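You operate a simulated robot arm through the tools that you are given. There is no shell and no other tool. Be economical: measure what you need, move in short steps, check, and stop when the job is done.

You are at the controls of a simulated two-armed robot. One attempt, no reset.

TASK
Swap the black-capped oil bottle for the white-capped one and pump the chain glass up to its line.
Fine: old bottle on the grey shelf; oil selector to chain, at the end to OFF; the other glass gets none; levers and valves stay. Set down upright: what you pick out.
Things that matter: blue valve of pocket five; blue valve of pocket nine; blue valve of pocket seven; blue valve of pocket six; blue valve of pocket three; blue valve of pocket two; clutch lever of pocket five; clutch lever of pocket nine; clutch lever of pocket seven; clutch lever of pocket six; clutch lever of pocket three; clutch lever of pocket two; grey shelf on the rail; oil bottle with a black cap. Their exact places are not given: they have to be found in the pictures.

The check looks at the end state, three seconds after you hand in, the way a careful person would. Anything else that was tipped, shoved, dropped, spilled or broken makes it a failure.

THE ROBOT
Two 7-joint arms with two-finger grippers on one trunk, hanging from a carriage that runs on a gantry, over the field with the corners [-1.03, -2.174], [0.15, -2.174], [0.15, 0.326], [-1.03, 0.326] (x, y) and turns from -4.974 to 7.016 rad about z. Base frame: it is fixed where the carriage stands at the start and does not move with it; the origin is on the floor, on the carriage's upright axis, x ahead of it, y to its left, z up. Readings come in m, rad, newtons and seconds.
The left shoulder is at the start at [0, 0.236, 1.615], the right one opposite. With the tool pointing down near the work surface each hand reaches from about 0.1 to 0.34 m from the robot's upright axis, wherever it stands, measured 20 degrees to its own side. Places, roughly: blue valve of pocket five [0.4, -0.1, 0.8]; blue valve of pocket nine [0.4, 1.8, 0.8]; blue valve of pocket seven [0.4, 1.2, 0.8]; blue valve of pocket six [0.4, 0.5, 0.8]; blue valve of pocket three [0.4, -0.8, 0.8]; blue valve of pocket two [0.4, -1.5, 0.8]; clutch lever of pocket five [0.3, 0.1, 0.7]; clutch lever of pocket nine [0.3, 2.1, 0.7]; clutch lever of pocket seven [0.3, 1.4, 0.7]; clutch lever of pocket six [0.3, 0.8, 0.7]; clutch lever of pocket three [0.3, -0.6, 0.7]; clutch lever of pocket two [0.3, -1.2, 0.7]; grey shelf on the rail [0.4, 0.9, 0.6]; oil selector [0.4, 0.3, 0.7]; steel holder of the green pump [0.5, 0.2, 0.9]. Payload 3.43 kg a hand.
The TCP of each hand is the grasp point between the finger pads, 0.03 m short of the fingertips. In the tool frame z runs along the fingers and y along their closing line. The gripper opens to 0.104 m. The gripper's body begins 0.057 m behind the TCP.
Orientation is told as [roll, pitch, yaw] about the base's x, y, z axes, in that order, counted from this pose: with the fingers straight down and closing along the base's y, the tool's x points along the base's -x, its y along +y and its z along -z.

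THE INTERFACE
- The arms move only by the tool step_arm. It takes "left_series", "right_series" or both (then of equal length, played together; a hand with none holds still); each is a list of rows, each a list of 7 numbers: the shift along the tool's x, y, z in m, then the turn, a rotation vector about the tool's x, y, z in rad, then the closure in counts, from 0 (fully open) to 255 (shut). In form: [[tx, ty, tz, wx, wy, wz, hand], ...]. A call has 1 to 8 rows; each row shifts and turns the commanded pose from where the row before left it, along the tool's axes as they then stand. Each row takes 0.2 s and may step no farther than 0.05 m and 0.15 rad from the row before; otherwise, or with a gripper value out of range, the whole call is refused. A pose out of reach is approached as far as the arm can. The call stops where the force on the tool passes 40 N (or 10 N more than at its start, if that is more) or the arm is blocked; 0.2 s more then pass. The fingers move at their own pace (about 0.045 m/s each) and stop on an object; they squeeze with about 34 N. The grip force told is the motor's: it shows also when the fingers shut on nothing. Time passes only in rows, and 0.2 s behind the last, so rows that do not move let the fingers close. It gives the time, the measured TCP pose, the force on the tool (base axes), the opening and the grip force at its end, in the units of the frame above (readings bear some noise), with the torque about the TCP (base axes, N m) and any sound that the robot's microphone picked up.
- Cameras (640 x 400 px; columns grow to the right, rows downward): "scene" is now at [0.2517, 0.0207, 1.7266]; the picture's right is [0.39, -0.92, 0.00], its down [-0.86, -0.36, -0.36] and it looks along [0.33, 0.14, -0.93] (base axes); focal length 248 px, centre (320, 200). "left" rides on the left gripper at [0.067, -0.018, -0.09] in its tool frame; the picture's right is [0.25, 0.97, 0.00], its down [-0.73, 0.19, -0.66] and it looks along [-0.64, 0.17, 0.75] (tool axes); focal length 218 px, centre (320, 200). "right" rides on the right gripper at [0.067, 0.018, -0.09] in its tool frame; the picture's right is [-0.25, 0.97, 0.00], its down [-0.73, -0.19, -0.66] and it looks along [-0.64, -0.17, 0.75] (tool axes); focal length 218 px, centre (320, 200).
- capture(camera): a new picture of that camera. No time passes.
- move_column(by): slides the trunk up (or, below 0, down) by that many m; the arms and the scene camera ride with it, the base frame stays. It gives what a move gives, with no picture.
- base_move(legs): drives the robot by 1 to 6 legs, each [ahead, left, turn to the left] in m, m and rad, along the robot's own axes; the way and the turn of a leg run together, so that a leg with both is an arc; at most 1.5 m and 3.142 rad a leg. The arms and the cameras ride along, it lands a little off, and it stops where it bumps. It keeps to its track: a leg is cut to what the track allows. It gives what a move gives.
- aim_head(pan, tilt): turns the head with the scene camera to pan (to the left, within 1.501 rad either way) and tilt (down, from -0.506 to 1.204), counted from straight ahead of the robot. It gives what a move gives.
- pixel_to_xyz(camera, pixels): there is no depth. For up to 12 entries [column, row, z] of the newest picture of that camera ("zoom" is the newest enlarged one), the place [x, y] in the base frame at which the ray of that pixel passes the height z, good to about 0.002 m. No time passes.
- inspect(camera, box): a new picture of the part [left, top, right, bottom] of that camera's present view, enlarged. No time passes.
- sign_off(): hands the job in; it is judged then, once.

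Keep the steps short. Do not move on a guess: measure, check each grasp and each placing, and mend mistakes. In all there are 80 turns and 78 pictures (those below and enlarged ones count). Leave the grippers open and the arms clear of the work at the hand-in unless told otherwise, and finish with a single line.

The tools are called as a command line: name --argument value ..., lists and objects as JSON in quotes. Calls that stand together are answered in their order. step_arm: Moves the arms, as the interface text tells. Its arguments: {"type":"object","properties":{"left_series":{"type":"array","items":{"type":"array","items":{"type":"number"}}},"right_series":{"type":"array","items":{"type":"array","items":{"type":"number"}}}},"required":[]} The other tools are called the same way: move_column (by) slides the trunk up or down; base_move (legs) drives the base; aim_head (pan, tilt) turns the head that bears the scene camera; capture (camera) takes a picture; pixel_to_xyz (camera, pixels) gives the place at which the rays of pixels pass given heights; inspect (camera, box) takes an enlarged picture of a part of a camera's view; sign_off () hands the job in.

At the start:

```text
clock: 0.0
left_tcp_pos: [0.3574, 0.3711, 0.9999]
left_tcp_rot: [-0.001, 0.0, -0.002]
left_contact_force: [0.3, -0.6, -0.4]
left_moment: [-0.01, -0.03, 0.0]
left_gripper_width: 0.1039
left_finger_force: 0.1
right_tcp_pos: [0.5094, 0.0043, 1.2359]
right_tcp_rot: [0.0, 0.001, 0.002]
right_contact_force: [0.1, 0.4, 0.6]
right_moment: [0.0, -0.04, -0.02]
right_gripper_width: 0.1039
right_finger_force: 0.0
trunk travel left (down, up): [-0.525, 0.115]
robot x, y, heading: [0.0009, -0.0001, 0.002]
head pan, tilt: [0.401, 1.201]
```

scene: 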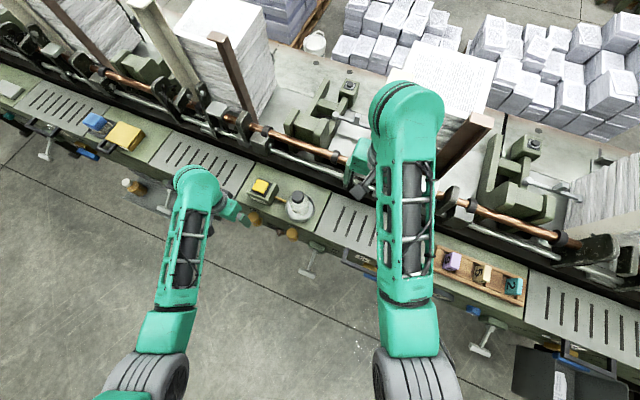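
right: 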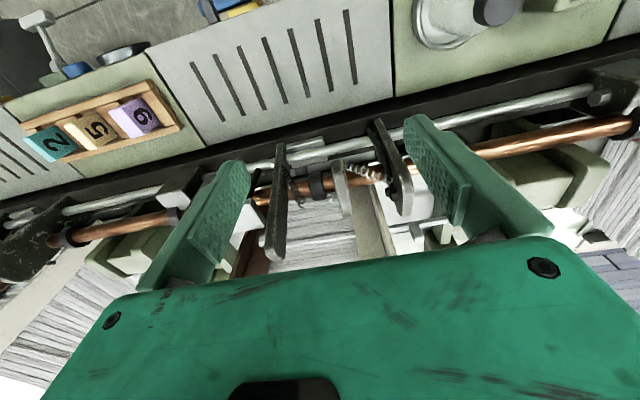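
left: 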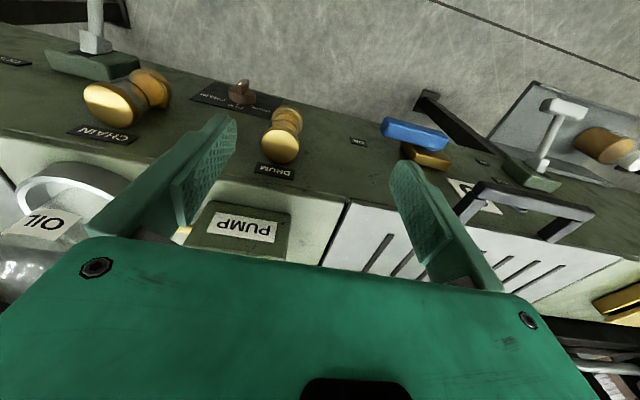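

I see the pump station between the two hands. I'll enlarge the scene around it and the left hand's view.

inspect --camera "scene" --box '[220, 150, 380, 290]'

inspect --camera "left" --box '[0, 50, 380, 290]'

inspect --camera "scene" --box '[0, 60, 230, 220]'

```text
2.86 times, centred on (300, 220) of scene
```

zoom: 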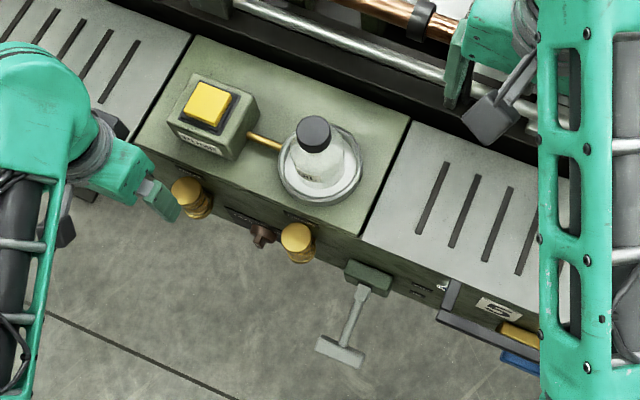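

```text
1.67 times, centred on (190, 170) of left
```

zoom: 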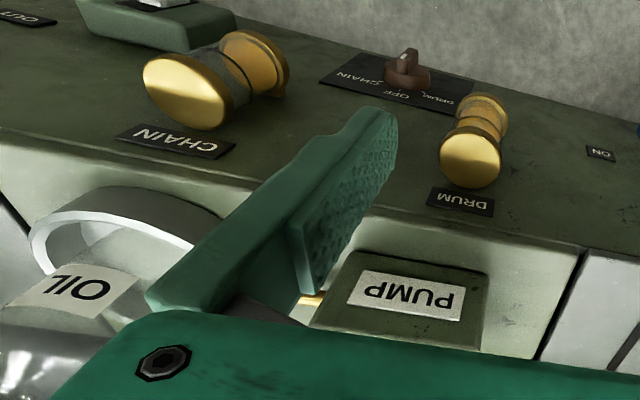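

```text
2.50 times, centred on (115, 140) of scene
```

zoom: 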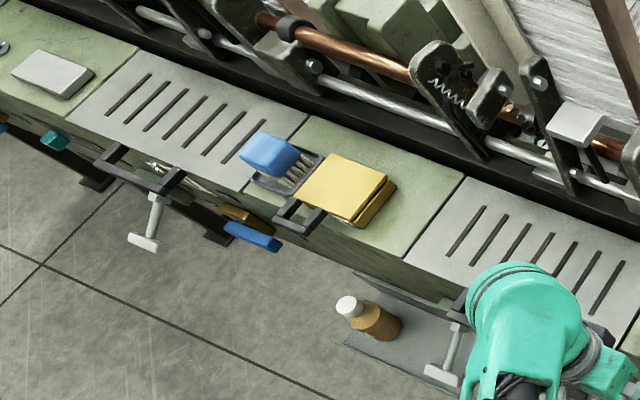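

The black-capped bottle stands in the ring holder by the pump; the white-capped amber one stands on the low shelf at left. I back off along the track to see the front face and shelf more clearly.

base_move --legs '[[-0.5, 0.25, 0]]'

aim_head --pan 0.35 --tilt 0.85

capture --camera "scene"

capture --camera "left"

```text
clock: 3.2
left_tcp_pos: [-0.1378, 0.6252, 1.0001]
left_tcp_rot: [0.0, 0.0, -0.001]
left_contact_force: [-0.2, -0.2, 0.3]
left_moment: [0.01, -0.01, 0.02]
left_gripper_width: 0.1036
left_finger_force: 0.0
right_tcp_pos: [0.0114, 0.2583, 1.2364]
right_tcp_rot: [0.0, 0.001, -0.002]
right_contact_force: [-0.1, -1.1, 0.2]
right_moment: [0.0, -0.03, -0.02]
right_gripper_width: 0.104
right_finger_force: 0.1
trunk travel left (down, up): [-0.525, 0.115]
robot x, y, heading: [-0.4968, 0.2541, -0.004]
head pan, tilt: [0.401, 1.201]
```

```text
clock: 4.0
left_tcp_pos: [-0.139, 0.6253, 1.0003]
left_tcp_rot: [0.0, 0.001, -0.003]
left_contact_force: [0.0, -0.3, 0.0]
left_moment: [0.01, -0.02, 0.02]
left_gripper_width: 0.1038
left_finger_force: 0.1
right_tcp_pos: [0.0114, 0.2585, 1.2356]
right_tcp_rot: [0.001, 0.0, -0.002]
right_contact_force: [0.4, 0.8, 0.0]
right_moment: [0.03, -0.02, 0.01]
right_gripper_width: 0.104
right_finger_force: 0.2
trunk travel left (down, up): [-0.525, 0.115]
robot x, y, heading: [-0.4973, 0.2584, -0.002]
head pan, tilt: [0.351, 0.85]
```

```text
71 pictures are left
```

scene: 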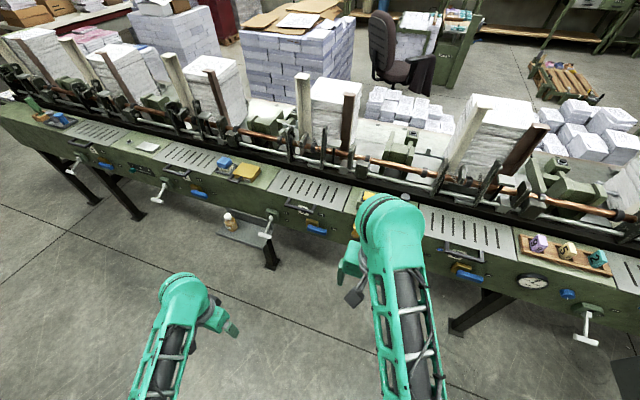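

```text
70 pictures are left
```

left: 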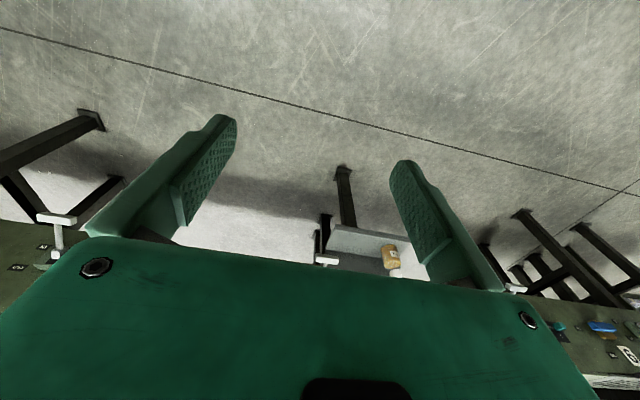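

The right arm hides the pump. I fold the right hand back and outward in free air.

step_arm --right_series '[[0.03, -0.035, 0, 0, 0, 0, 0], [0.03, -0.035, 0, 0, 0, 0, 0], [0.03, -0.035, 0, 0, 0, 0, 0], [0.03, -0.035, 0, 0, 0, 0, 0], [0.03, -0.035, 0, 0, 0, 0, 0], [0.03, -0.035, 0, 0, 0, 0, 0], [0.03, -0.035, 0, 0, 0, 0, 0], [0.03, -0.035, 0, 0, 0, 0, 0]]'

capture --camera "scene"

inspect --camera "scene" --box '[190, 150, 350, 250]'

inspect --camera "scene" --box '[330, 150, 490, 290]'

```text
clock: 5.8
left_tcp_pos: [-0.1381, 0.6243, 0.9997]
left_tcp_rot: [0.0, 0.0, 0.0]
left_contact_force: [-0.9, 0.5, -0.3]
left_moment: [0.03, 0.03, 0.02]
left_gripper_width: 0.1037
left_finger_force: 0.0
right_tcp_pos: [-0.2277, -0.0239, 1.229]
right_tcp_rot: [0.0, -0.003, -0.001]
right_contact_force: [0.0, -0.2, 1.2]
right_moment: [-0.05, 0.01, 0.0]
right_gripper_width: 0.1039
right_finger_force: 0.2
right hand out of reach, approached as far as the arm can: row 8
trunk travel left (down, up): [-0.525, 0.115]
robot x, y, heading: [-0.499, 0.2497, 0.0]
head pan, tilt: [0.351, 0.85]
```

```text
69 pictures are left
```

scene: 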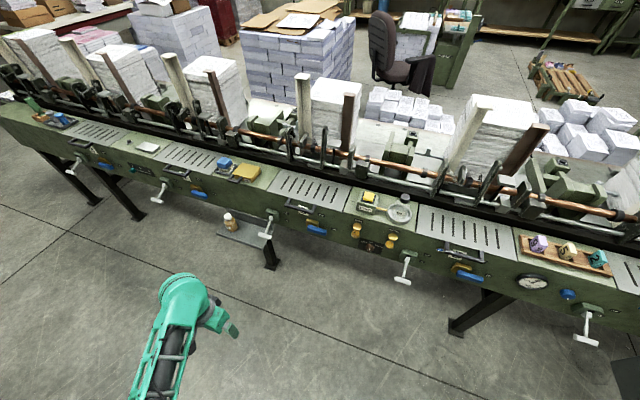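

```text
4.00 times, centred on (270, 200) of scene
```

zoom: 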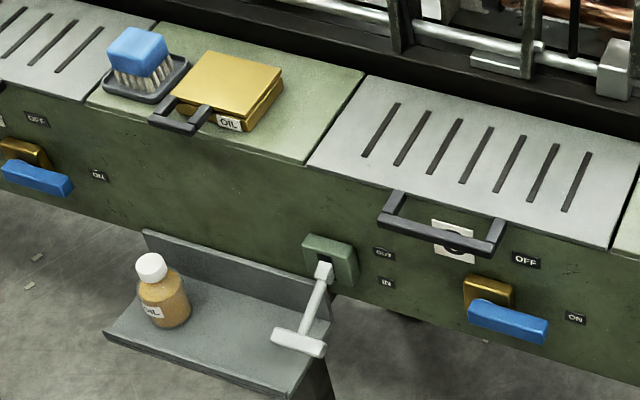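

```text
2.86 times, centred on (410, 220) of scene
```

zoom: 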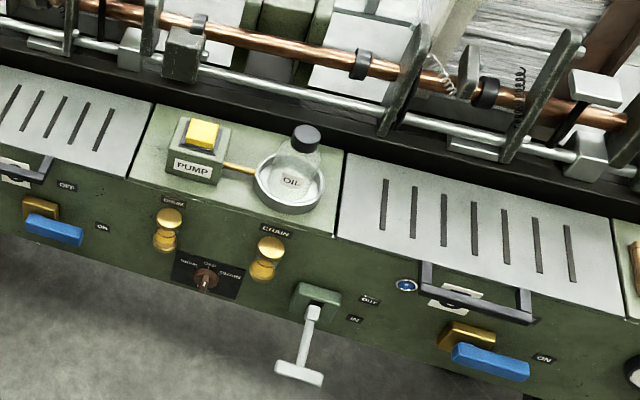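

Clear view: clear black-capped bottle in the holder, the PUMP button, selector knob with pointer downish, and the CHAIN glass on the right. I get rays of key points at two heights.

pixel_to_xyz --camera "zoom" --pixels '[[306, 134, 0.8], [306, 134, 1.0], [203, 133, 0.8], [203, 133, 0.95], [289, 180, 0.8], [289, 180, 0.9], [207, 275, 0.65], [207, 275, 0.8], [271, 243, 0.7], [271, 243, 0.8], [331, 237, 0.8], [331, 237, 0.9]]'

base_move --legs '[[-0.1, -0.5, 0]]'

inspect --camera "scene" --box '[180, 130, 340, 230]'

```text
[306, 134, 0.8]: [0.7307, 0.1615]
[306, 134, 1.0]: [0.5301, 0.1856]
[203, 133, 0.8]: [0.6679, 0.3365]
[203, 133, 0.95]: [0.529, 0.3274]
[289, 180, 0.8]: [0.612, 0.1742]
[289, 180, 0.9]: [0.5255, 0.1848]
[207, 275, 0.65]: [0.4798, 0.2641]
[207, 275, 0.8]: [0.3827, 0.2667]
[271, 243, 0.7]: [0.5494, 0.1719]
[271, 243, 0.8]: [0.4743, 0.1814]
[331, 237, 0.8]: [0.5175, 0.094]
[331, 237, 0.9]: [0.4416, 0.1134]
```

```text
clock: 8.8
left_tcp_pos: [-0.2411, 0.123, 1.0005]
left_tcp_rot: [0.001, -0.001, -0.005]
left_contact_force: [0.0, -0.5, 1.0]
left_moment: [-0.02, 0.0, -0.02]
left_gripper_width: 0.104
left_finger_force: 0.0
right_tcp_pos: [-0.3322, -0.5229, 1.2297]
right_tcp_rot: [0.0, -0.003, -0.007]
right_contact_force: [0.2, -0.1, -0.4]
right_moment: [-0.01, 0.0, 0.02]
right_gripper_width: 0.1038
right_finger_force: 0.1
trunk travel left (down, up): [-0.525, 0.115]
robot x, y, heading: [-0.603, -0.2454, -0.004]
head pan, tilt: [0.351, 0.85]
```

```text
4.00 times, centred on (260, 180) of scene
```

zoom: 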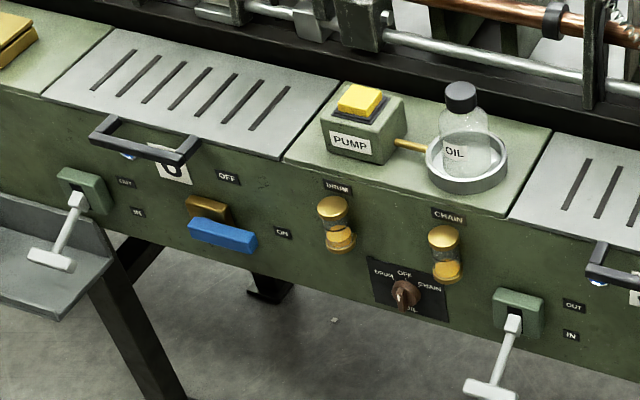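

pixel_to_xyz --camera "zoom" --pixels '[[460, 90, 0.8], [460, 90, 1.0], [360, 99, 0.8], [360, 99, 0.95], [466, 185, 0.8], [466, 185, 0.9], [405, 295, 0.65], [405, 295, 0.8], [443, 235, 0.7], [443, 235, 0.8], [508, 216, 0.8], [508, 216, 0.9]]'

inspect --camera "scene" --box '[258, 170, 308, 215]'

```text
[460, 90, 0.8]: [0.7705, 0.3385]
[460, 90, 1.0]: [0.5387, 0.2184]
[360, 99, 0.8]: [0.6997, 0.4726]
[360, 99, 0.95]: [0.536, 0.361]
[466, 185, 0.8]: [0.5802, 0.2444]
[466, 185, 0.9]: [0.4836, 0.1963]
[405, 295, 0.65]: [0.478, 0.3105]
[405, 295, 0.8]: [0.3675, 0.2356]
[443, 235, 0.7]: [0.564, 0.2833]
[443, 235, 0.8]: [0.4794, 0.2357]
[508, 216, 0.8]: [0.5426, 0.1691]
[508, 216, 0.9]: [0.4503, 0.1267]
```

```text
8.89 times, centred on (283, 192) of scene
```

zoom: 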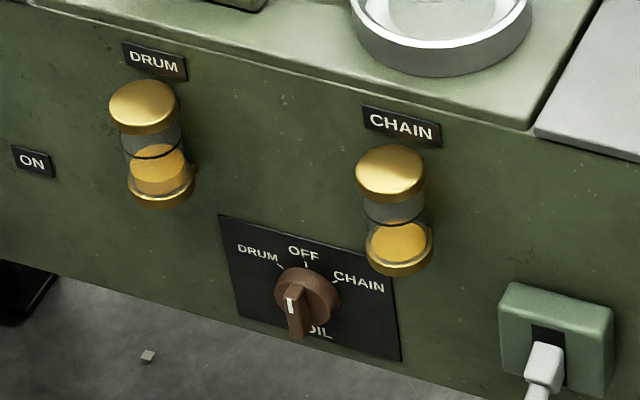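

Triangulated: bottle cap top (0.485, 0.191, 1.045), button top (0.483, 0.324, 1.0), knob (≈0.415, 0.266, 0.74), deck 0.92, front face x≈0.425. Next two views of the shelf.

base_move --legs '[[0.1, 0.2, 0]]'

aim_head --pan 0.7 --tilt 0.85

capture --camera "scene"

```text
clock: 10.5
left_tcp_pos: [-0.1394, 0.322, 0.9991]
left_tcp_rot: [-0.001, -0.001, -0.003]
left_contact_force: [-0.2, 0.4, 0.9]
left_moment: [-0.02, -0.01, -0.02]
left_gripper_width: 0.1041
left_finger_force: 0.0
right_tcp_pos: [-0.2276, -0.3258, 1.2293]
right_tcp_rot: [0.0, -0.004, -0.003]
right_contact_force: [0.7, 0.2, -0.2]
right_moment: [0.01, 0.02, 0.0]
right_gripper_width: 0.1039
right_finger_force: 0.1
trunk travel left (down, up): [-0.525, 0.115]
robot x, y, heading: [-0.4979, -0.0473, -0.002]
head pan, tilt: [0.351, 0.85]
```

```text
clock: 11.4
left_tcp_pos: [-0.1402, 0.323, 0.9994]
left_tcp_rot: [0.0, -0.001, -0.001]
left_contact_force: [0.4, -0.1, -0.4]
left_moment: [-0.02, 0.0, -0.01]
left_gripper_width: 0.1043
left_finger_force: 0.1
right_tcp_pos: [-0.2275, -0.3253, 1.2282]
right_tcp_rot: [0.001, -0.004, -0.002]
right_contact_force: [0.5, 0.5, -0.7]
right_moment: [-0.01, -0.02, -0.02]
right_gripper_width: 0.1041
right_finger_force: 0.0
trunk travel left (down, up): [-0.525, 0.115]
robot x, y, heading: [-0.4984, -0.0502, -0.001]
head pan, tilt: [0.7, 0.85]
```

```text
64 pictures are left
```

scene: 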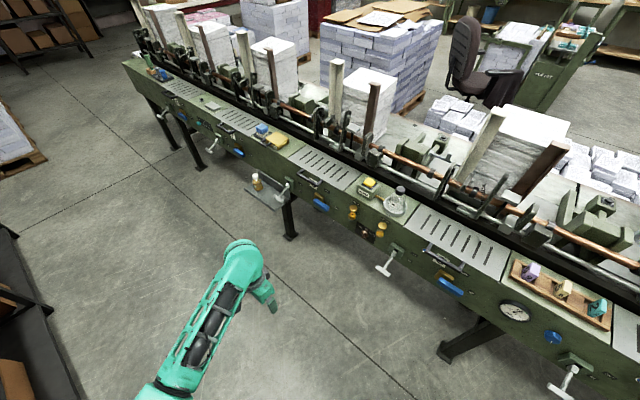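

inspect --camera "scene" --box '[220, 150, 320, 220]'

inspect --camera "scene" --box '[335, 180, 405, 250]'

```text
5.71 times, centred on (270, 185) of scene
```

zoom: 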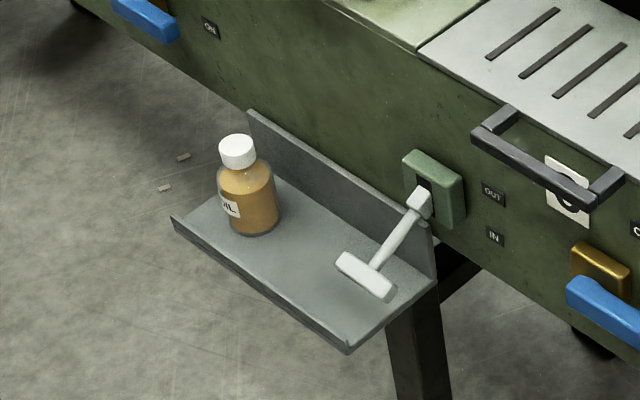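

```text
5.71 times, centred on (370, 215) of scene
```

zoom: 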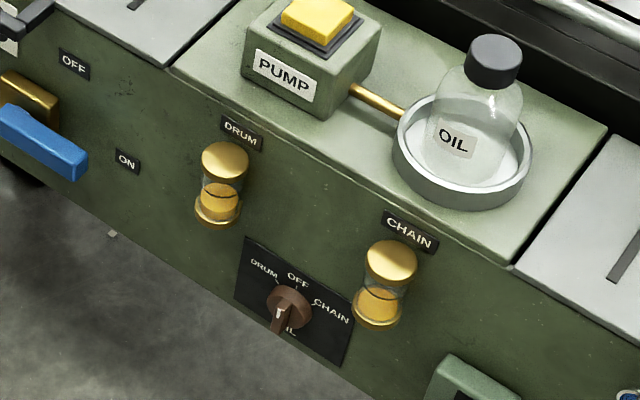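

pixel_to_xyz --camera "scene" --pixels '[[255.64, 175.02, 0.6], [255.64, 175.02, 0.8], [274.4, 195.9, 0.6], [274.4, 195.9, 0.8], [281.4, 201.1, 0.6], [281.4, 201.1, 0.8], [244.1, 188.5, 0.5], [244.1, 188.5, 0.7], [274.9, 211.3, 0.5], [274.9, 211.3, 0.7], [259.1, 190.2, 0.5], [259.1, 190.2, 0.7]]'

base_move --legs '[[0, 0.37, 0]]'

inspect --camera "scene" --box '[270, 150, 390, 250]'

```text
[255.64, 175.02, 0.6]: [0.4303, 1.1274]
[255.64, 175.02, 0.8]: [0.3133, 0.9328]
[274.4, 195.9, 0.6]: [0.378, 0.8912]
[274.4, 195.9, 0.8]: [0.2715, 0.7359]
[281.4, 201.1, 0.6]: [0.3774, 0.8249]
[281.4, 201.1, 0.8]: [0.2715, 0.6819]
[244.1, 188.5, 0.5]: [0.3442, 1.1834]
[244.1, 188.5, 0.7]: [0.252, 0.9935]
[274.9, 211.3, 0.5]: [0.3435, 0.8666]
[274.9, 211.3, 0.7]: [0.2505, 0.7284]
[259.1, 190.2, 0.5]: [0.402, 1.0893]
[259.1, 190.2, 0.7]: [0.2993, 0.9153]
```

```text
clock: 13.7
left_tcp_pos: [-0.1355, 0.6879, 1.0006]
left_tcp_rot: [-0.001, 0.0, -0.008]
left_contact_force: [0.0, 0.3, 0.6]
left_moment: [0.04, -0.02, 0.01]
left_gripper_width: 0.1041
left_finger_force: 0.1
right_tcp_pos: [-0.2279, 0.0408, 1.2289]
right_tcp_rot: [0.0, -0.003, -0.008]
right_contact_force: [0.8, 0.5, 0.6]
right_moment: [0.0, 0.03, -0.01]
right_gripper_width: 0.1042
right_finger_force: 0.0
trunk travel left (down, up): [-0.525, 0.115]
robot x, y, heading: [-0.4953, 0.32, -0.008]
head pan, tilt: [0.7, 0.85]
```

```text
4.00 times, centred on (330, 200) of scene
```

zoom: 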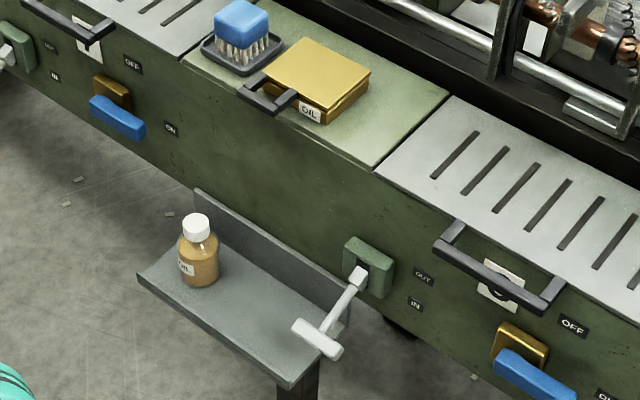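

pixel_to_xyz --camera "zoom" --pixels '[[196, 220, 0.6], [196, 220, 0.8], [297, 325, 0.6], [297, 325, 0.8], [336, 350, 0.6], [336, 350, 0.8], [137, 278, 0.5], [137, 278, 0.7], [287, 385, 0.5], [287, 385, 0.7], [200, 277, 0.5], [200, 277, 0.7]]'

```text
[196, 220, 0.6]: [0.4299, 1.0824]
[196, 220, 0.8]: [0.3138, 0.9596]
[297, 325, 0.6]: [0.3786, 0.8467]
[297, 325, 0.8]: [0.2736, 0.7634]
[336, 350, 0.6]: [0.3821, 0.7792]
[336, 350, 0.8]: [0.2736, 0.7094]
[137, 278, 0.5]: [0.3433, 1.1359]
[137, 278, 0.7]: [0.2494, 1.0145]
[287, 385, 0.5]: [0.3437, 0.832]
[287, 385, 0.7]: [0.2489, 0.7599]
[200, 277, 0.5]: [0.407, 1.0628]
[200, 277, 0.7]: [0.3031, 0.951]
```

White bottle cap top ≈ (0.357, 1.006, 0.725), shelf top ≈0.605, lever T-handle at y 0.74–0.80, x 0.31, z 0.72: so a free spot for the old bottle is about (0.355, 0.91). Now raise the trunk and drive so the left hand is over the black cap.

move_column --by 0.11

base_move --legs '[[0, -0.497, 0.008], [0.56, 0, 0]]'

aim_head --pan 0.5 --tilt 1.1

capture --camera "left"

capture --camera "scene"

```text
clock: 15.1
left_tcp_pos: [-0.1362, 0.6868, 1.1099]
left_tcp_rot: [0.0, -0.001, -0.008]
left_contact_force: [0.0, -0.4, 0.0]
left_moment: [-0.01, 0.0, -0.01]
left_gripper_width: 0.1039
left_finger_force: 0.0
right_tcp_pos: [-0.2277, 0.041, 1.338]
right_tcp_rot: [0.0, -0.003, -0.009]
right_contact_force: [0.0, -0.5, -1.3]
right_moment: [0.0, 0.04, 0.01]
right_gripper_width: 0.104
right_finger_force: 0.1
trunk travel left (down, up): [-0.635, 0.005]
robot x, y, heading: [-0.4966, 0.3199, -0.012]
head pan, tilt: [0.7, 0.85]
```

```text
clock: 20.9
left_tcp_pos: [0.4312, 0.1907, 1.11]
left_tcp_rot: [0.001, 0.001, -0.01]
left_contact_force: [0.3, -0.4, 0.1]
left_moment: [0.01, 0.03, -0.02]
left_gripper_width: 0.104
left_finger_force: 0.1
right_tcp_pos: [0.3391, -0.4553, 1.3384]
right_tcp_rot: [-0.001, -0.001, -0.008]
right_contact_force: [0.2, -0.1, -0.2]
right_moment: [0.0, 0.03, 0.0]
right_gripper_width: 0.1042
right_finger_force: 0.1
trunk travel left (down, up): [-0.635, 0.005]
robot x, y, heading: [0.0746, -0.1743, -0.009]
head pan, tilt: [0.7, 0.85]
```

```text
clock: 21.7
left_tcp_pos: [0.432, 0.1914, 1.1102]
left_tcp_rot: [0.001, -0.001, -0.009]
left_contact_force: [-0.3, -0.1, 0.5]
left_moment: [0.01, -0.01, -0.02]
left_gripper_width: 0.1035
left_finger_force: 0.1
right_tcp_pos: [0.3385, -0.4563, 1.3388]
right_tcp_rot: [0.0, -0.005, -0.008]
right_contact_force: [0.2, -0.2, 0.0]
right_moment: [0.03, -0.01, 0.0]
right_gripper_width: 0.104
right_finger_force: 0.0
trunk travel left (down, up): [-0.635, 0.005]
robot x, y, heading: [0.0714, -0.173, -0.007]
head pan, tilt: [0.499, 1.1]
```

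```text
60 pictures are left
```

left: 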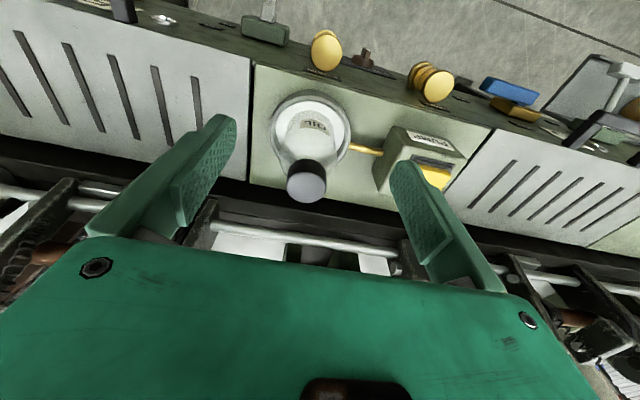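

```text
59 pictures are left
```

scene: 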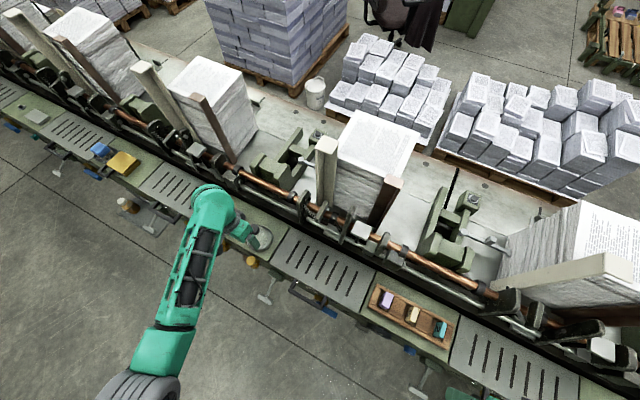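

The left hand is near. I measure the cap and holder through the left camera: cap at (306,180), button at (432,180).

pixel_to_xyz --camera "left" --pixels '[[306, 187, 1.045], [289, 187, 1.045], [326, 187, 1.045], [306, 203, 1.045], [310, 129, 0.94], [270, 129, 0.94], [350, 129, 0.94], [310, 92, 0.94], [434, 175, 1.0], [380, 182, 0.92], [248, 135, 0.92]]'

```text
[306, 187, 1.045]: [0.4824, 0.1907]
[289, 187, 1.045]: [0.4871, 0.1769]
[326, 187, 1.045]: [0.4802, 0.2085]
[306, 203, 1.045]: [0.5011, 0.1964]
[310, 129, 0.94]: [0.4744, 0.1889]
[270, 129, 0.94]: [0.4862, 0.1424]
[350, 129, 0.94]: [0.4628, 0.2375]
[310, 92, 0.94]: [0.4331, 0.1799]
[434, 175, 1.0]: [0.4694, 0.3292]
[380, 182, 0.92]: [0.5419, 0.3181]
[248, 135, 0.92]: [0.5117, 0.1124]
```

Cap is at (0.482, 0.191), ~0.033 wide, as before. Partly close the fingers, move 0.051 forward, and come down to z≈1.033.

step_arm --left_series '[[-0.025, 0, 0, 0, 0, 0, 90], [-0.026, 0, 0, 0, 0, 0, 90], [0, 0, 0, 0, 0, 0, 90], [0, 0, 0.04, 0, 0, 0, 90], [0, 0, 0.036, 0, 0, 0, 90]]'

capture --camera "left"

```text
clock: 22.9
left_tcp_pos: [0.4819, 0.1896, 1.0357]
left_tcp_rot: [0.001, -0.001, -0.009]
left_contact_force: [0.2, -0.8, 0.0]
left_moment: [0.02, -0.01, 0.0]
left_gripper_width: 0.0671
left_finger_force: 0.1
right_tcp_pos: [0.3392, -0.4557, 1.3394]
right_tcp_rot: [0.0, -0.003, -0.007]
right_contact_force: [0.2, 0.5, 0.9]
right_moment: [0.0, -0.01, 0.0]
right_gripper_width: 0.1039
right_finger_force: 0.1
trunk travel left (down, up): [-0.635, 0.005]
robot x, y, heading: [0.0681, -0.1789, -0.01]
head pan, tilt: [0.499, 1.1]
```

```text
58 pictures are left
```

left: 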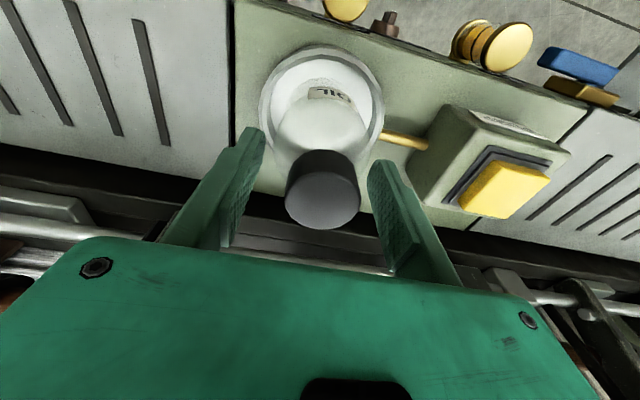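

The cap sits centred between the fingers. Close and feel the grip.

step_arm --left_series '[[0, 0, 0, 0, 0, 0, 255], [0, 0, 0, 0, 0, 0, 255], [0, 0, 0, 0, 0, 0, 255], [0, 0, 0, 0, 0, 0, 255]]'

pixel_to_xyz --camera "left" --pixels '[[505, 192, 1.0], [322, 195, 1.045]]'

```text
clock: 23.9
left_tcp_pos: [0.4815, 0.1899, 1.034]
left_tcp_rot: [0.001, 0.0, -0.01]
left_contact_force: [-0.7, 0.0, -0.4]
left_moment: [0.01, -0.03, 0.01]
left_gripper_width: 0.0576
left_finger_force: 33.3
right_tcp_pos: [0.3389, -0.4559, 1.3385]
right_tcp_rot: [0.001, -0.003, -0.008]
right_contact_force: [0.0, -0.3, 0.4]
right_moment: [-0.03, 0.0, -0.02]
right_gripper_width: 0.1039
right_finger_force: 0.1
trunk travel left (down, up): [-0.635, 0.005]
robot x, y, heading: [0.0724, -0.1792, -0.012]
head pan, tilt: [0.499, 1.1]
```

```text
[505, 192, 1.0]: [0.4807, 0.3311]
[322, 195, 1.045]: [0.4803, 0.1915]
```

Grip is 33 N at 0.0576 m – wider than the cap, so tips hold the shoulder. I look before lifting.

capture --camera "left"

inspect --camera "scene" --box '[210, 200, 300, 270]'

```text
57 pictures are left
```

left: 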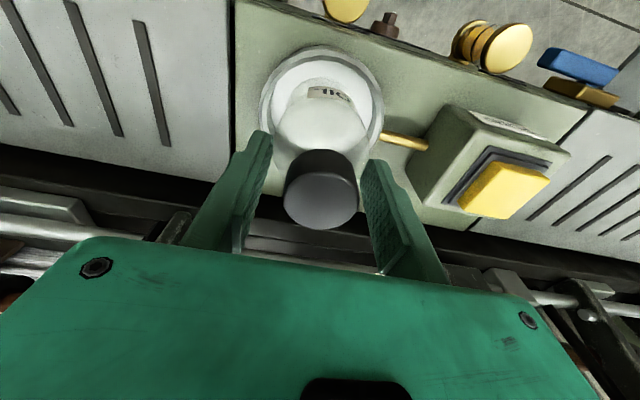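

```text
5.71 times, centred on (255, 235) of scene
```

zoom: 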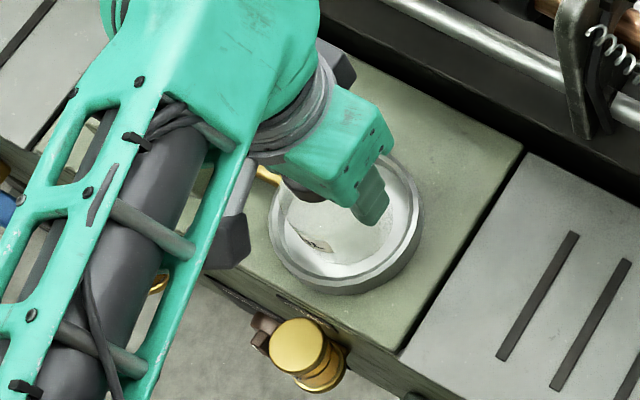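

The tips pinch the sloping shoulder; that could slip. I open, rise 0.02 and close on the cap alone.

step_arm --left_series '[[0, 0, 0, 0, 0, 0, 80], [0, 0, 0, 0, 0, 0, 80], [0, 0, -0.017, 0, 0, 0, 80], [0, 0, 0, 0, 0, 0, 255], [0, 0, 0, 0, 0, 0, 255], [0, 0, 0, 0, 0, 0, 255], [0, 0, 0, 0, 0, 0, 255]]'

capture --camera "left"

```text
clock: 25.5
left_tcp_pos: [0.4821, 0.1899, 1.0512]
left_tcp_rot: [-0.001, 0.0, -0.009]
left_contact_force: [-0.5, 0.1, -0.1]
left_moment: [0.01, -0.01, 0.0]
left_gripper_width: 0.0346
left_finger_force: 34.5
right_tcp_pos: [0.3394, -0.4554, 1.3372]
right_tcp_rot: [-0.002, -0.004, -0.009]
right_contact_force: [-0.2, -0.1, 0.3]
right_moment: [0.02, 0.0, 0.02]
right_gripper_width: 0.1039
right_finger_force: 0.1
trunk travel left (down, up): [-0.635, 0.005]
robot x, y, heading: [0.0683, -0.1795, -0.009]
head pan, tilt: [0.499, 1.1]
```

```text
55 pictures are left
```

left: 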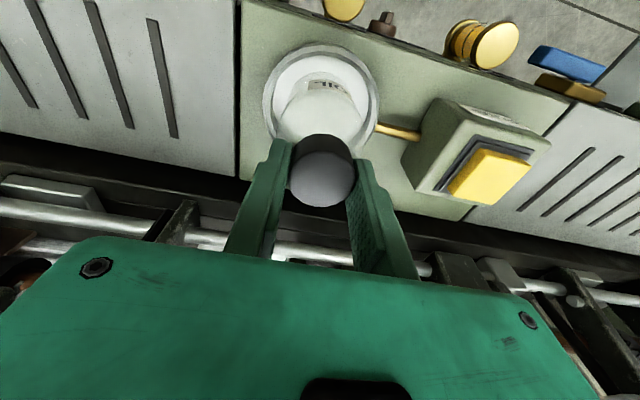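

The cap is held at 0.0346 m, 34 N. Lift 0.08 straight up.

step_arm --left_series '[[0, 0, -0.01, 0, 0, 0, 255], [0, 0, -0.02, 0, 0, 0, 255], [0, 0, -0.03, 0, 0, 0, 255], [0, 0, -0.03, 0, 0, 0, 255], [0, 0, 0, 0, 0, 0, 255]]'

capture --camera "left"

```text
clock: 26.7
left_tcp_pos: [0.4827, 0.19, 1.1398]
left_tcp_rot: [0.0, 0.002, -0.009]
left_contact_force: [-1.0, -0.6, -0.3]
left_moment: [0.01, 0.01, 0.0]
left_gripper_width: 0.0345
left_finger_force: 34.1
right_tcp_pos: [0.3394, -0.455, 1.3383]
right_tcp_rot: [-0.001, -0.002, -0.01]
right_contact_force: [0.9, -0.1, 0.8]
right_moment: [-0.01, 0.02, -0.01]
right_gripper_width: 0.1039
right_finger_force: 0.0
trunk travel left (down, up): [-0.635, 0.005]
robot x, y, heading: [0.0704, -0.1753, -0.009]
head pan, tilt: [0.499, 1.1]
```

```text
54 pictures are left
```

left: 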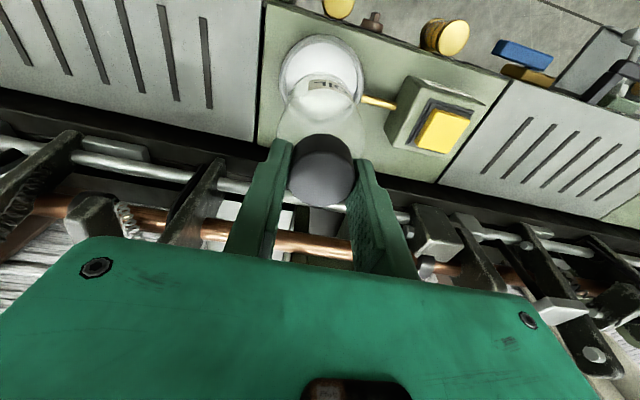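

The bottle came out cleanly and hangs straight. Back away from the machine, then go left along it.

base_move --legs '[[-0.4, 0, 0.009], [0, 0.5, 0]]'

move_column --by -0.28

aim_head --pan 0.8 --tilt 0.8

capture --camera "scene"

```text
clock: 31.7
left_tcp_pos: [0.0712, 0.6991, 1.1386]
left_tcp_rot: [0.0, 0.0, 0.012]
left_contact_force: [-0.5, 0.6, -0.1]
left_moment: [0.03, -0.01, -0.02]
left_gripper_width: 0.0345
left_finger_force: 34.1
right_tcp_pos: [-0.0586, 0.0524, 1.3371]
right_tcp_rot: [-0.001, -0.003, 0.013]
right_contact_force: [-0.8, -0.5, 0.0]
right_moment: [0.02, -0.04, 0.05]
right_gripper_width: 0.1042
right_finger_force: 0.1
trunk travel left (down, up): [-0.635, 0.005]
robot x, y, heading: [-0.3314, 0.328, 0.011]
head pan, tilt: [0.499, 1.1]
```

```text
clock: 34.6
left_tcp_pos: [0.0707, 0.7001, 0.8604]
left_tcp_rot: [0.001, -0.002, 0.011]
left_contact_force: [0.2, -0.1, 0.5]
left_moment: [-0.03, -0.04, 0.01]
left_gripper_width: 0.0345
left_finger_force: 33.7
right_tcp_pos: [-0.0589, 0.0509, 1.0586]
right_tcp_rot: [0.002, -0.003, 0.013]
right_contact_force: [-0.8, -0.9, 0.1]
right_moment: [0.0, 0.0, 0.01]
right_gripper_width: 0.1042
right_finger_force: 0.1
trunk travel left (down, up): [-0.355, 0.285]
robot x, y, heading: [-0.3323, 0.325, 0.013]
head pan, tilt: [0.499, 1.1]
```

```text
clock: 35.4
left_tcp_pos: [0.0708, 0.699, 0.8599]
left_tcp_rot: [0.0, -0.001, 0.012]
left_contact_force: [-0.5, -0.3, -1.0]
left_moment: [0.0, -0.02, 0.0]
left_gripper_width: 0.0347
left_finger_force: 33.9
right_tcp_pos: [-0.0589, 0.0521, 1.0582]
right_tcp_rot: [-0.001, -0.002, 0.012]
right_contact_force: [-0.2, -0.5, -0.2]
right_moment: [-0.03, 0.04, 0.0]
right_gripper_width: 0.1041
right_finger_force: 0.1
trunk travel left (down, up): [-0.355, 0.285]
robot x, y, heading: [-0.3356, 0.3233, 0.012]
head pan, tilt: [0.799, 0.799]
```

```text
53 pictures are left
```

scene: 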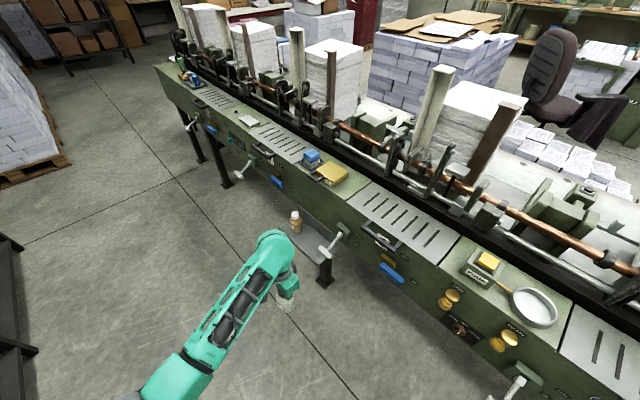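

Hand at (0.071, 0.699, 0.86), clear of the machine. Reach the left hand 0.2 m sideways to y≈0.905, still in free air.

step_arm --left_series '[[0, 0.041, 0, 0, 0, 0, 255], [0, 0.041, 0, 0, 0, 0, 255], [0, 0.041, 0, 0, 0, 0, 255], [0, 0.041, 0, 0, 0, 0, 255], [0, 0.041, 0, 0, 0, 0, 255], [0, 0, 0, 0, 0, 0, 255]]'

capture --camera "left"

capture --camera "scene"

```text
clock: 36.8
left_tcp_pos: [0.0682, 0.9048, 0.8613]
left_tcp_rot: [0.0, 0.0, 0.013]
left_contact_force: [-0.1, -0.6, -0.7]
left_moment: [-0.02, 0.01, -0.02]
left_gripper_width: 0.0344
left_finger_force: 34.2
right_tcp_pos: [-0.0586, 0.0508, 1.0584]
right_tcp_rot: [-0.003, -0.005, 0.012]
right_contact_force: [0.0, -0.7, -0.3]
right_moment: [0.0, 0.0, 0.01]
right_gripper_width: 0.1039
right_finger_force: 0.0
trunk travel left (down, up): [-0.355, 0.285]
robot x, y, heading: [-0.3338, 0.3256, 0.011]
head pan, tilt: [0.799, 0.799]
```

```text
52 pictures are left
```

left: 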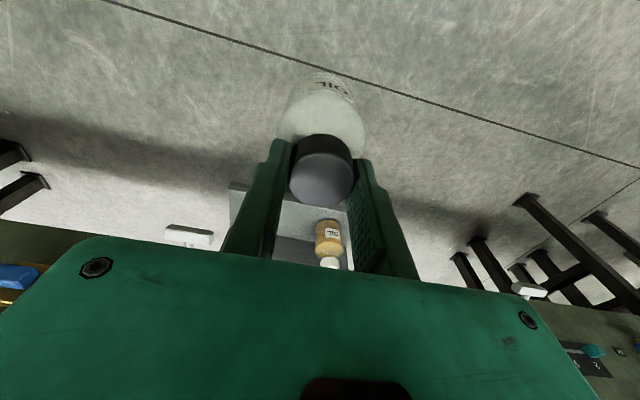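

```text
51 pictures are left
```

scene: 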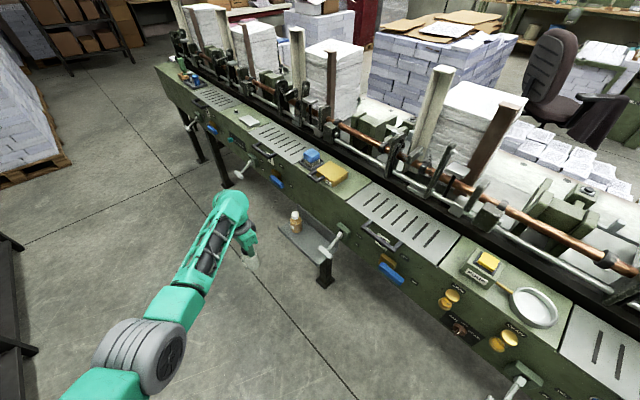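

pixel_to_xyz --camera "left" --pixels '[[329, 263, 0.725], [166, 233, 0.725], [213, 239, 0.725], [231, 185, 0.605], [325, 203, 0.605]]'

inspect --camera "scene" --box '[230, 180, 370, 280]'

```text
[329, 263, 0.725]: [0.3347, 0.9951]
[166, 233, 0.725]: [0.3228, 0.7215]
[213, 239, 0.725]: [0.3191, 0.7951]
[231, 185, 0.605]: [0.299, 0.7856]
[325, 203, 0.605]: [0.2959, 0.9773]
```

```text
4.00 times, centred on (300, 230) of scene
```

zoom: 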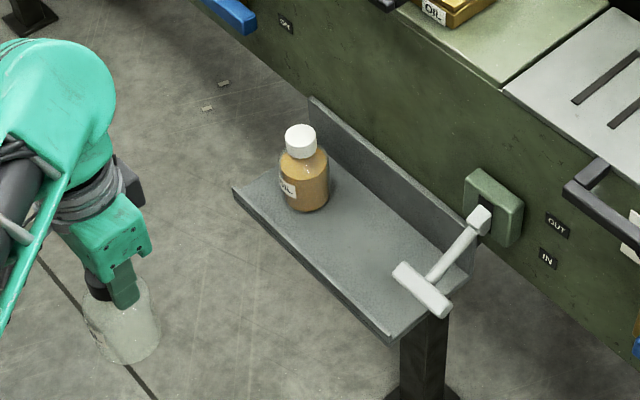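

White bottle and shelf agree with earlier numbers (front edge x≈0.295). Drive forward 0.284 with the bottle's base still ~0.73 high, above the shelf and between the lever and white bottle.

base_move --legs '[[0.284, -0.003, 0]]'

inspect --camera "scene" --box '[130, 150, 350, 300]'

capture --camera "left"

```text
clock: 38.7
left_tcp_pos: [0.3454, 0.9084, 0.8614]
left_tcp_rot: [-0.001, 0.002, 0.018]
left_contact_force: [-11.9, -0.3, 3.9]
left_moment: [-0.09, -1.21, -0.1]
left_gripper_width: 0.0346
left_finger_force: 33.5
right_tcp_pos: [0.2235, 0.0543, 1.0565]
right_tcp_rot: [0.0, -0.002, 0.017]
right_contact_force: [-0.4, 0.3, 0.1]
right_moment: [0.0, 0.02, 0.01]
right_gripper_width: 0.1038
right_finger_force: 0.1
trunk travel left (down, up): [-0.355, 0.285]
robot x, y, heading: [-0.0514, 0.3279, 0.016]
head pan, tilt: [0.799, 0.799]
```

```text
2.67 times, centred on (240, 225) of scene
```

zoom: 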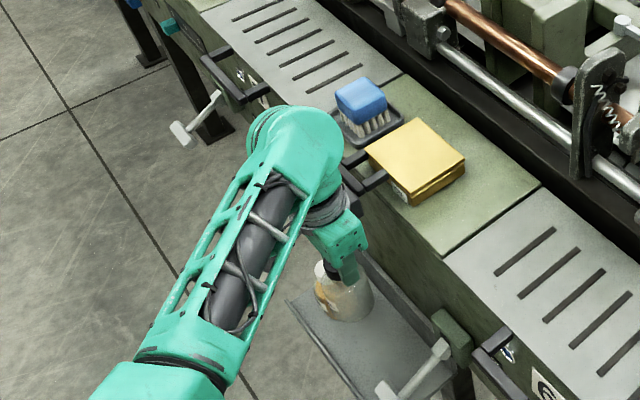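

```text
48 pictures are left
```

left: 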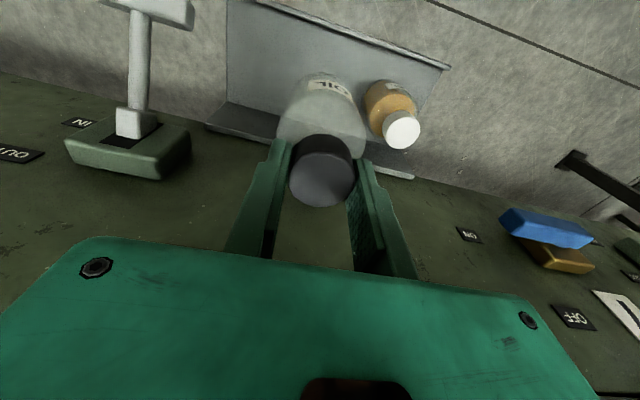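

There's a 12 N push in −x about 0.1 m above the TCP: the hand touches something at deck level. I back off 0.05 at once and look.

base_move --legs '[[-0.06, 0, -0.016]]'

aim_head --pan 1.1 --tilt 0.75

inspect --camera "scene" --box '[220, 130, 440, 280]'

```text
clock: 39.7
left_tcp_pos: [0.2951, 0.9011, 0.86]
left_tcp_rot: [0.002, 0.001, 0.005]
left_contact_force: [-1.0, 0.4, -0.4]
left_moment: [-0.01, -0.06, 0.01]
left_gripper_width: 0.0346
left_finger_force: 34.3
right_tcp_pos: [0.1595, 0.0483, 1.058]
right_tcp_rot: [-0.001, -0.003, 0.005]
right_contact_force: [-0.1, -0.4, 0.6]
right_moment: [-0.03, -0.03, 0.01]
right_gripper_width: 0.1042
right_finger_force: 0.0
trunk travel left (down, up): [-0.355, 0.285]
robot x, y, heading: [-0.1106, 0.3301, 0.006]
head pan, tilt: [0.799, 0.799]
```

```text
clock: 40.5
left_tcp_pos: [0.2963, 0.9015, 0.8621]
left_tcp_rot: [0.0, 0.0, 0.004]
left_contact_force: [-0.6, 0.1, -0.5]
left_moment: [0.03, -0.03, 0.0]
left_gripper_width: 0.0348
left_finger_force: 33.9
right_tcp_pos: [0.161, 0.0498, 1.0592]
right_tcp_rot: [0.0, -0.002, 0.004]
right_contact_force: [-0.1, 0.3, -0.3]
right_moment: [0.02, 0.02, 0.01]
right_gripper_width: 0.1039
right_finger_force: 0.1
trunk travel left (down, up): [-0.355, 0.285]
robot x, y, heading: [-0.1108, 0.3244, 0.001]
head pan, tilt: [1.1, 0.75]
```

```text
2.67 times, centred on (330, 205) of scene
```

zoom: 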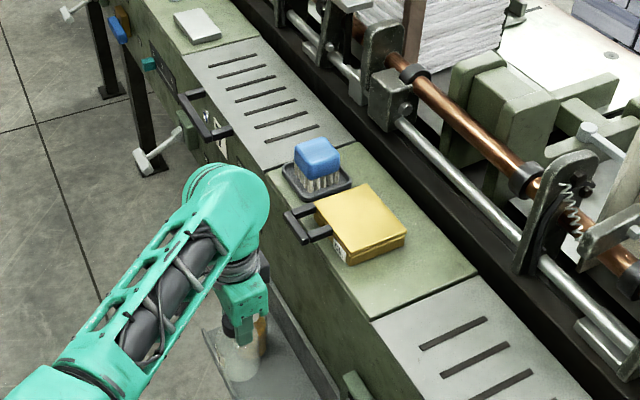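

pixel_to_xyz --camera "zoom" --pixels '[[287, 212, 0.94], [303, 243, 0.94], [332, 235, 0.94], [347, 262, 0.92], [407, 235, 0.94], [374, 321, 0.92], [270, 268, 0.96], [245, 318, 0.9]]'

inspect --camera "scene" --box '[270, 190, 350, 250]'

```text
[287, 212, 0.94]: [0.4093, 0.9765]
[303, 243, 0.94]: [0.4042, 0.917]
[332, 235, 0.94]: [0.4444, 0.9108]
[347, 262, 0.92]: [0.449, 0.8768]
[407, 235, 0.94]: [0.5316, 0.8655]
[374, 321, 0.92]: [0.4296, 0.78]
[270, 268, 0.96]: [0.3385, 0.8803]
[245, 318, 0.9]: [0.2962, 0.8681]
```

```text
6.67 times, centred on (310, 220) of scene
```

zoom: 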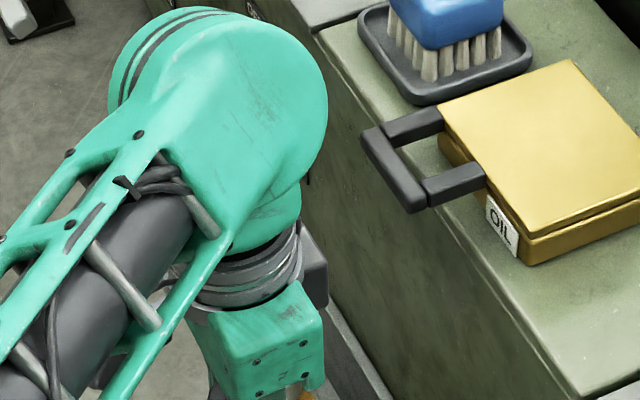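

The contact was the wrist against the handle of the yellow OIL box (x≈0.405, y 0.917–0.977, z≈0.94); its measured corners match the earlier view within a few mm, so it wasn't shoved. I set the bottle nearer the lever side, y≈0.87, x≈0.342, which keeps the wrist clear of that handle.

step_arm --left_series '[[0, -0.03, 0, 0, 0, 0, 255], [-0.015, 0, 0, 0, 0, 0, 255], [-0.015, 0, 0, 0, 0, 0, 255], [-0.015, 0, 0, 0, 0, 0, 255], [0, 0, 0, 0, 0, 0, 255]]'

inspect --camera "scene" --box '[240, 170, 380, 290]'

```text
clock: 41.7
left_tcp_pos: [0.3414, 0.8718, 0.8614]
left_tcp_rot: [0.0, 0.001, 0.004]
left_contact_force: [-0.6, 0.0, -0.4]
left_moment: [-0.01, 0.0, 0.0]
left_gripper_width: 0.0346
left_finger_force: 34.0
right_tcp_pos: [0.1613, 0.0508, 1.0573]
right_tcp_rot: [-0.001, -0.005, 0.002]
right_contact_force: [-0.3, 0.0, 0.7]
right_moment: [0.0, -0.03, -0.03]
right_gripper_width: 0.1039
right_finger_force: 0.0
trunk travel left (down, up): [-0.355, 0.285]
robot x, y, heading: [-0.1125, 0.3247, 0.003]
head pan, tilt: [1.1, 0.75]
```

```text
3.33 times, centred on (310, 230) of scene
```

zoom: 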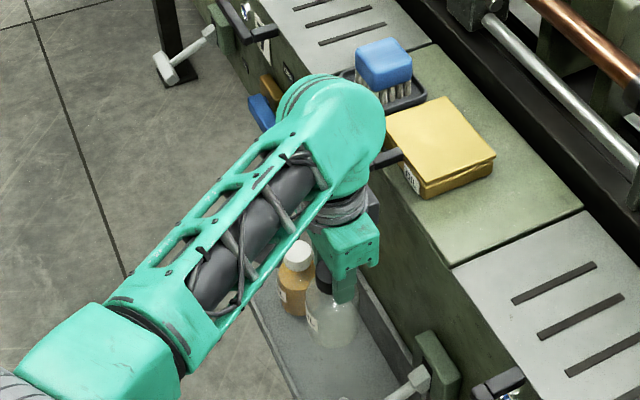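

No contact. Lower by 0.09 in small rows, watching force.

step_arm --left_series '[[0, 0, 0.025, 0, 0, 0, 255], [0, 0, 0.025, 0, 0, 0, 255], [0, 0, 0.025, 0, 0, 0, 255], [0, 0, 0.025, 0, 0, 0, 255], [0, 0, 0, 0, 0, 0, 255]]'

capture --camera "left"

inspect --camera "scene" --box '[240, 170, 380, 290]'

```text
clock: 42.9
left_tcp_pos: [0.3426, 0.8713, 0.7607]
left_tcp_rot: [-0.001, 0.0, 0.003]
left_contact_force: [0.1, -1.0, -0.6]
left_moment: [0.0, 0.01, 0.02]
left_gripper_width: 0.0345
left_finger_force: 33.6
right_tcp_pos: [0.1612, 0.0499, 1.0577]
right_tcp_rot: [0.001, -0.003, 0.005]
right_contact_force: [-0.3, 0.0, 0.1]
right_moment: [-0.02, -0.01, -0.04]
right_gripper_width: 0.104
right_finger_force: 0.0
trunk travel left (down, up): [-0.355, 0.285]
robot x, y, heading: [-0.1122, 0.3256, 0.003]
head pan, tilt: [1.1, 0.75]
```

```text
44 pictures are left
```

left: 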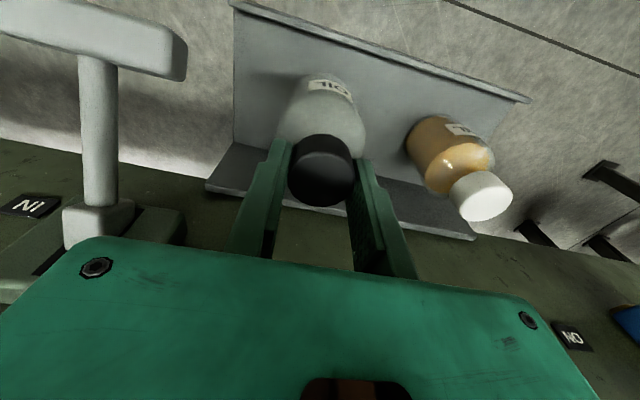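

```text
3.33 times, centred on (310, 230) of scene
```

zoom: 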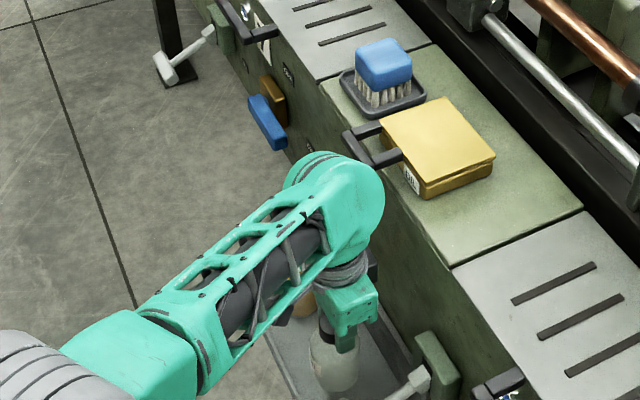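

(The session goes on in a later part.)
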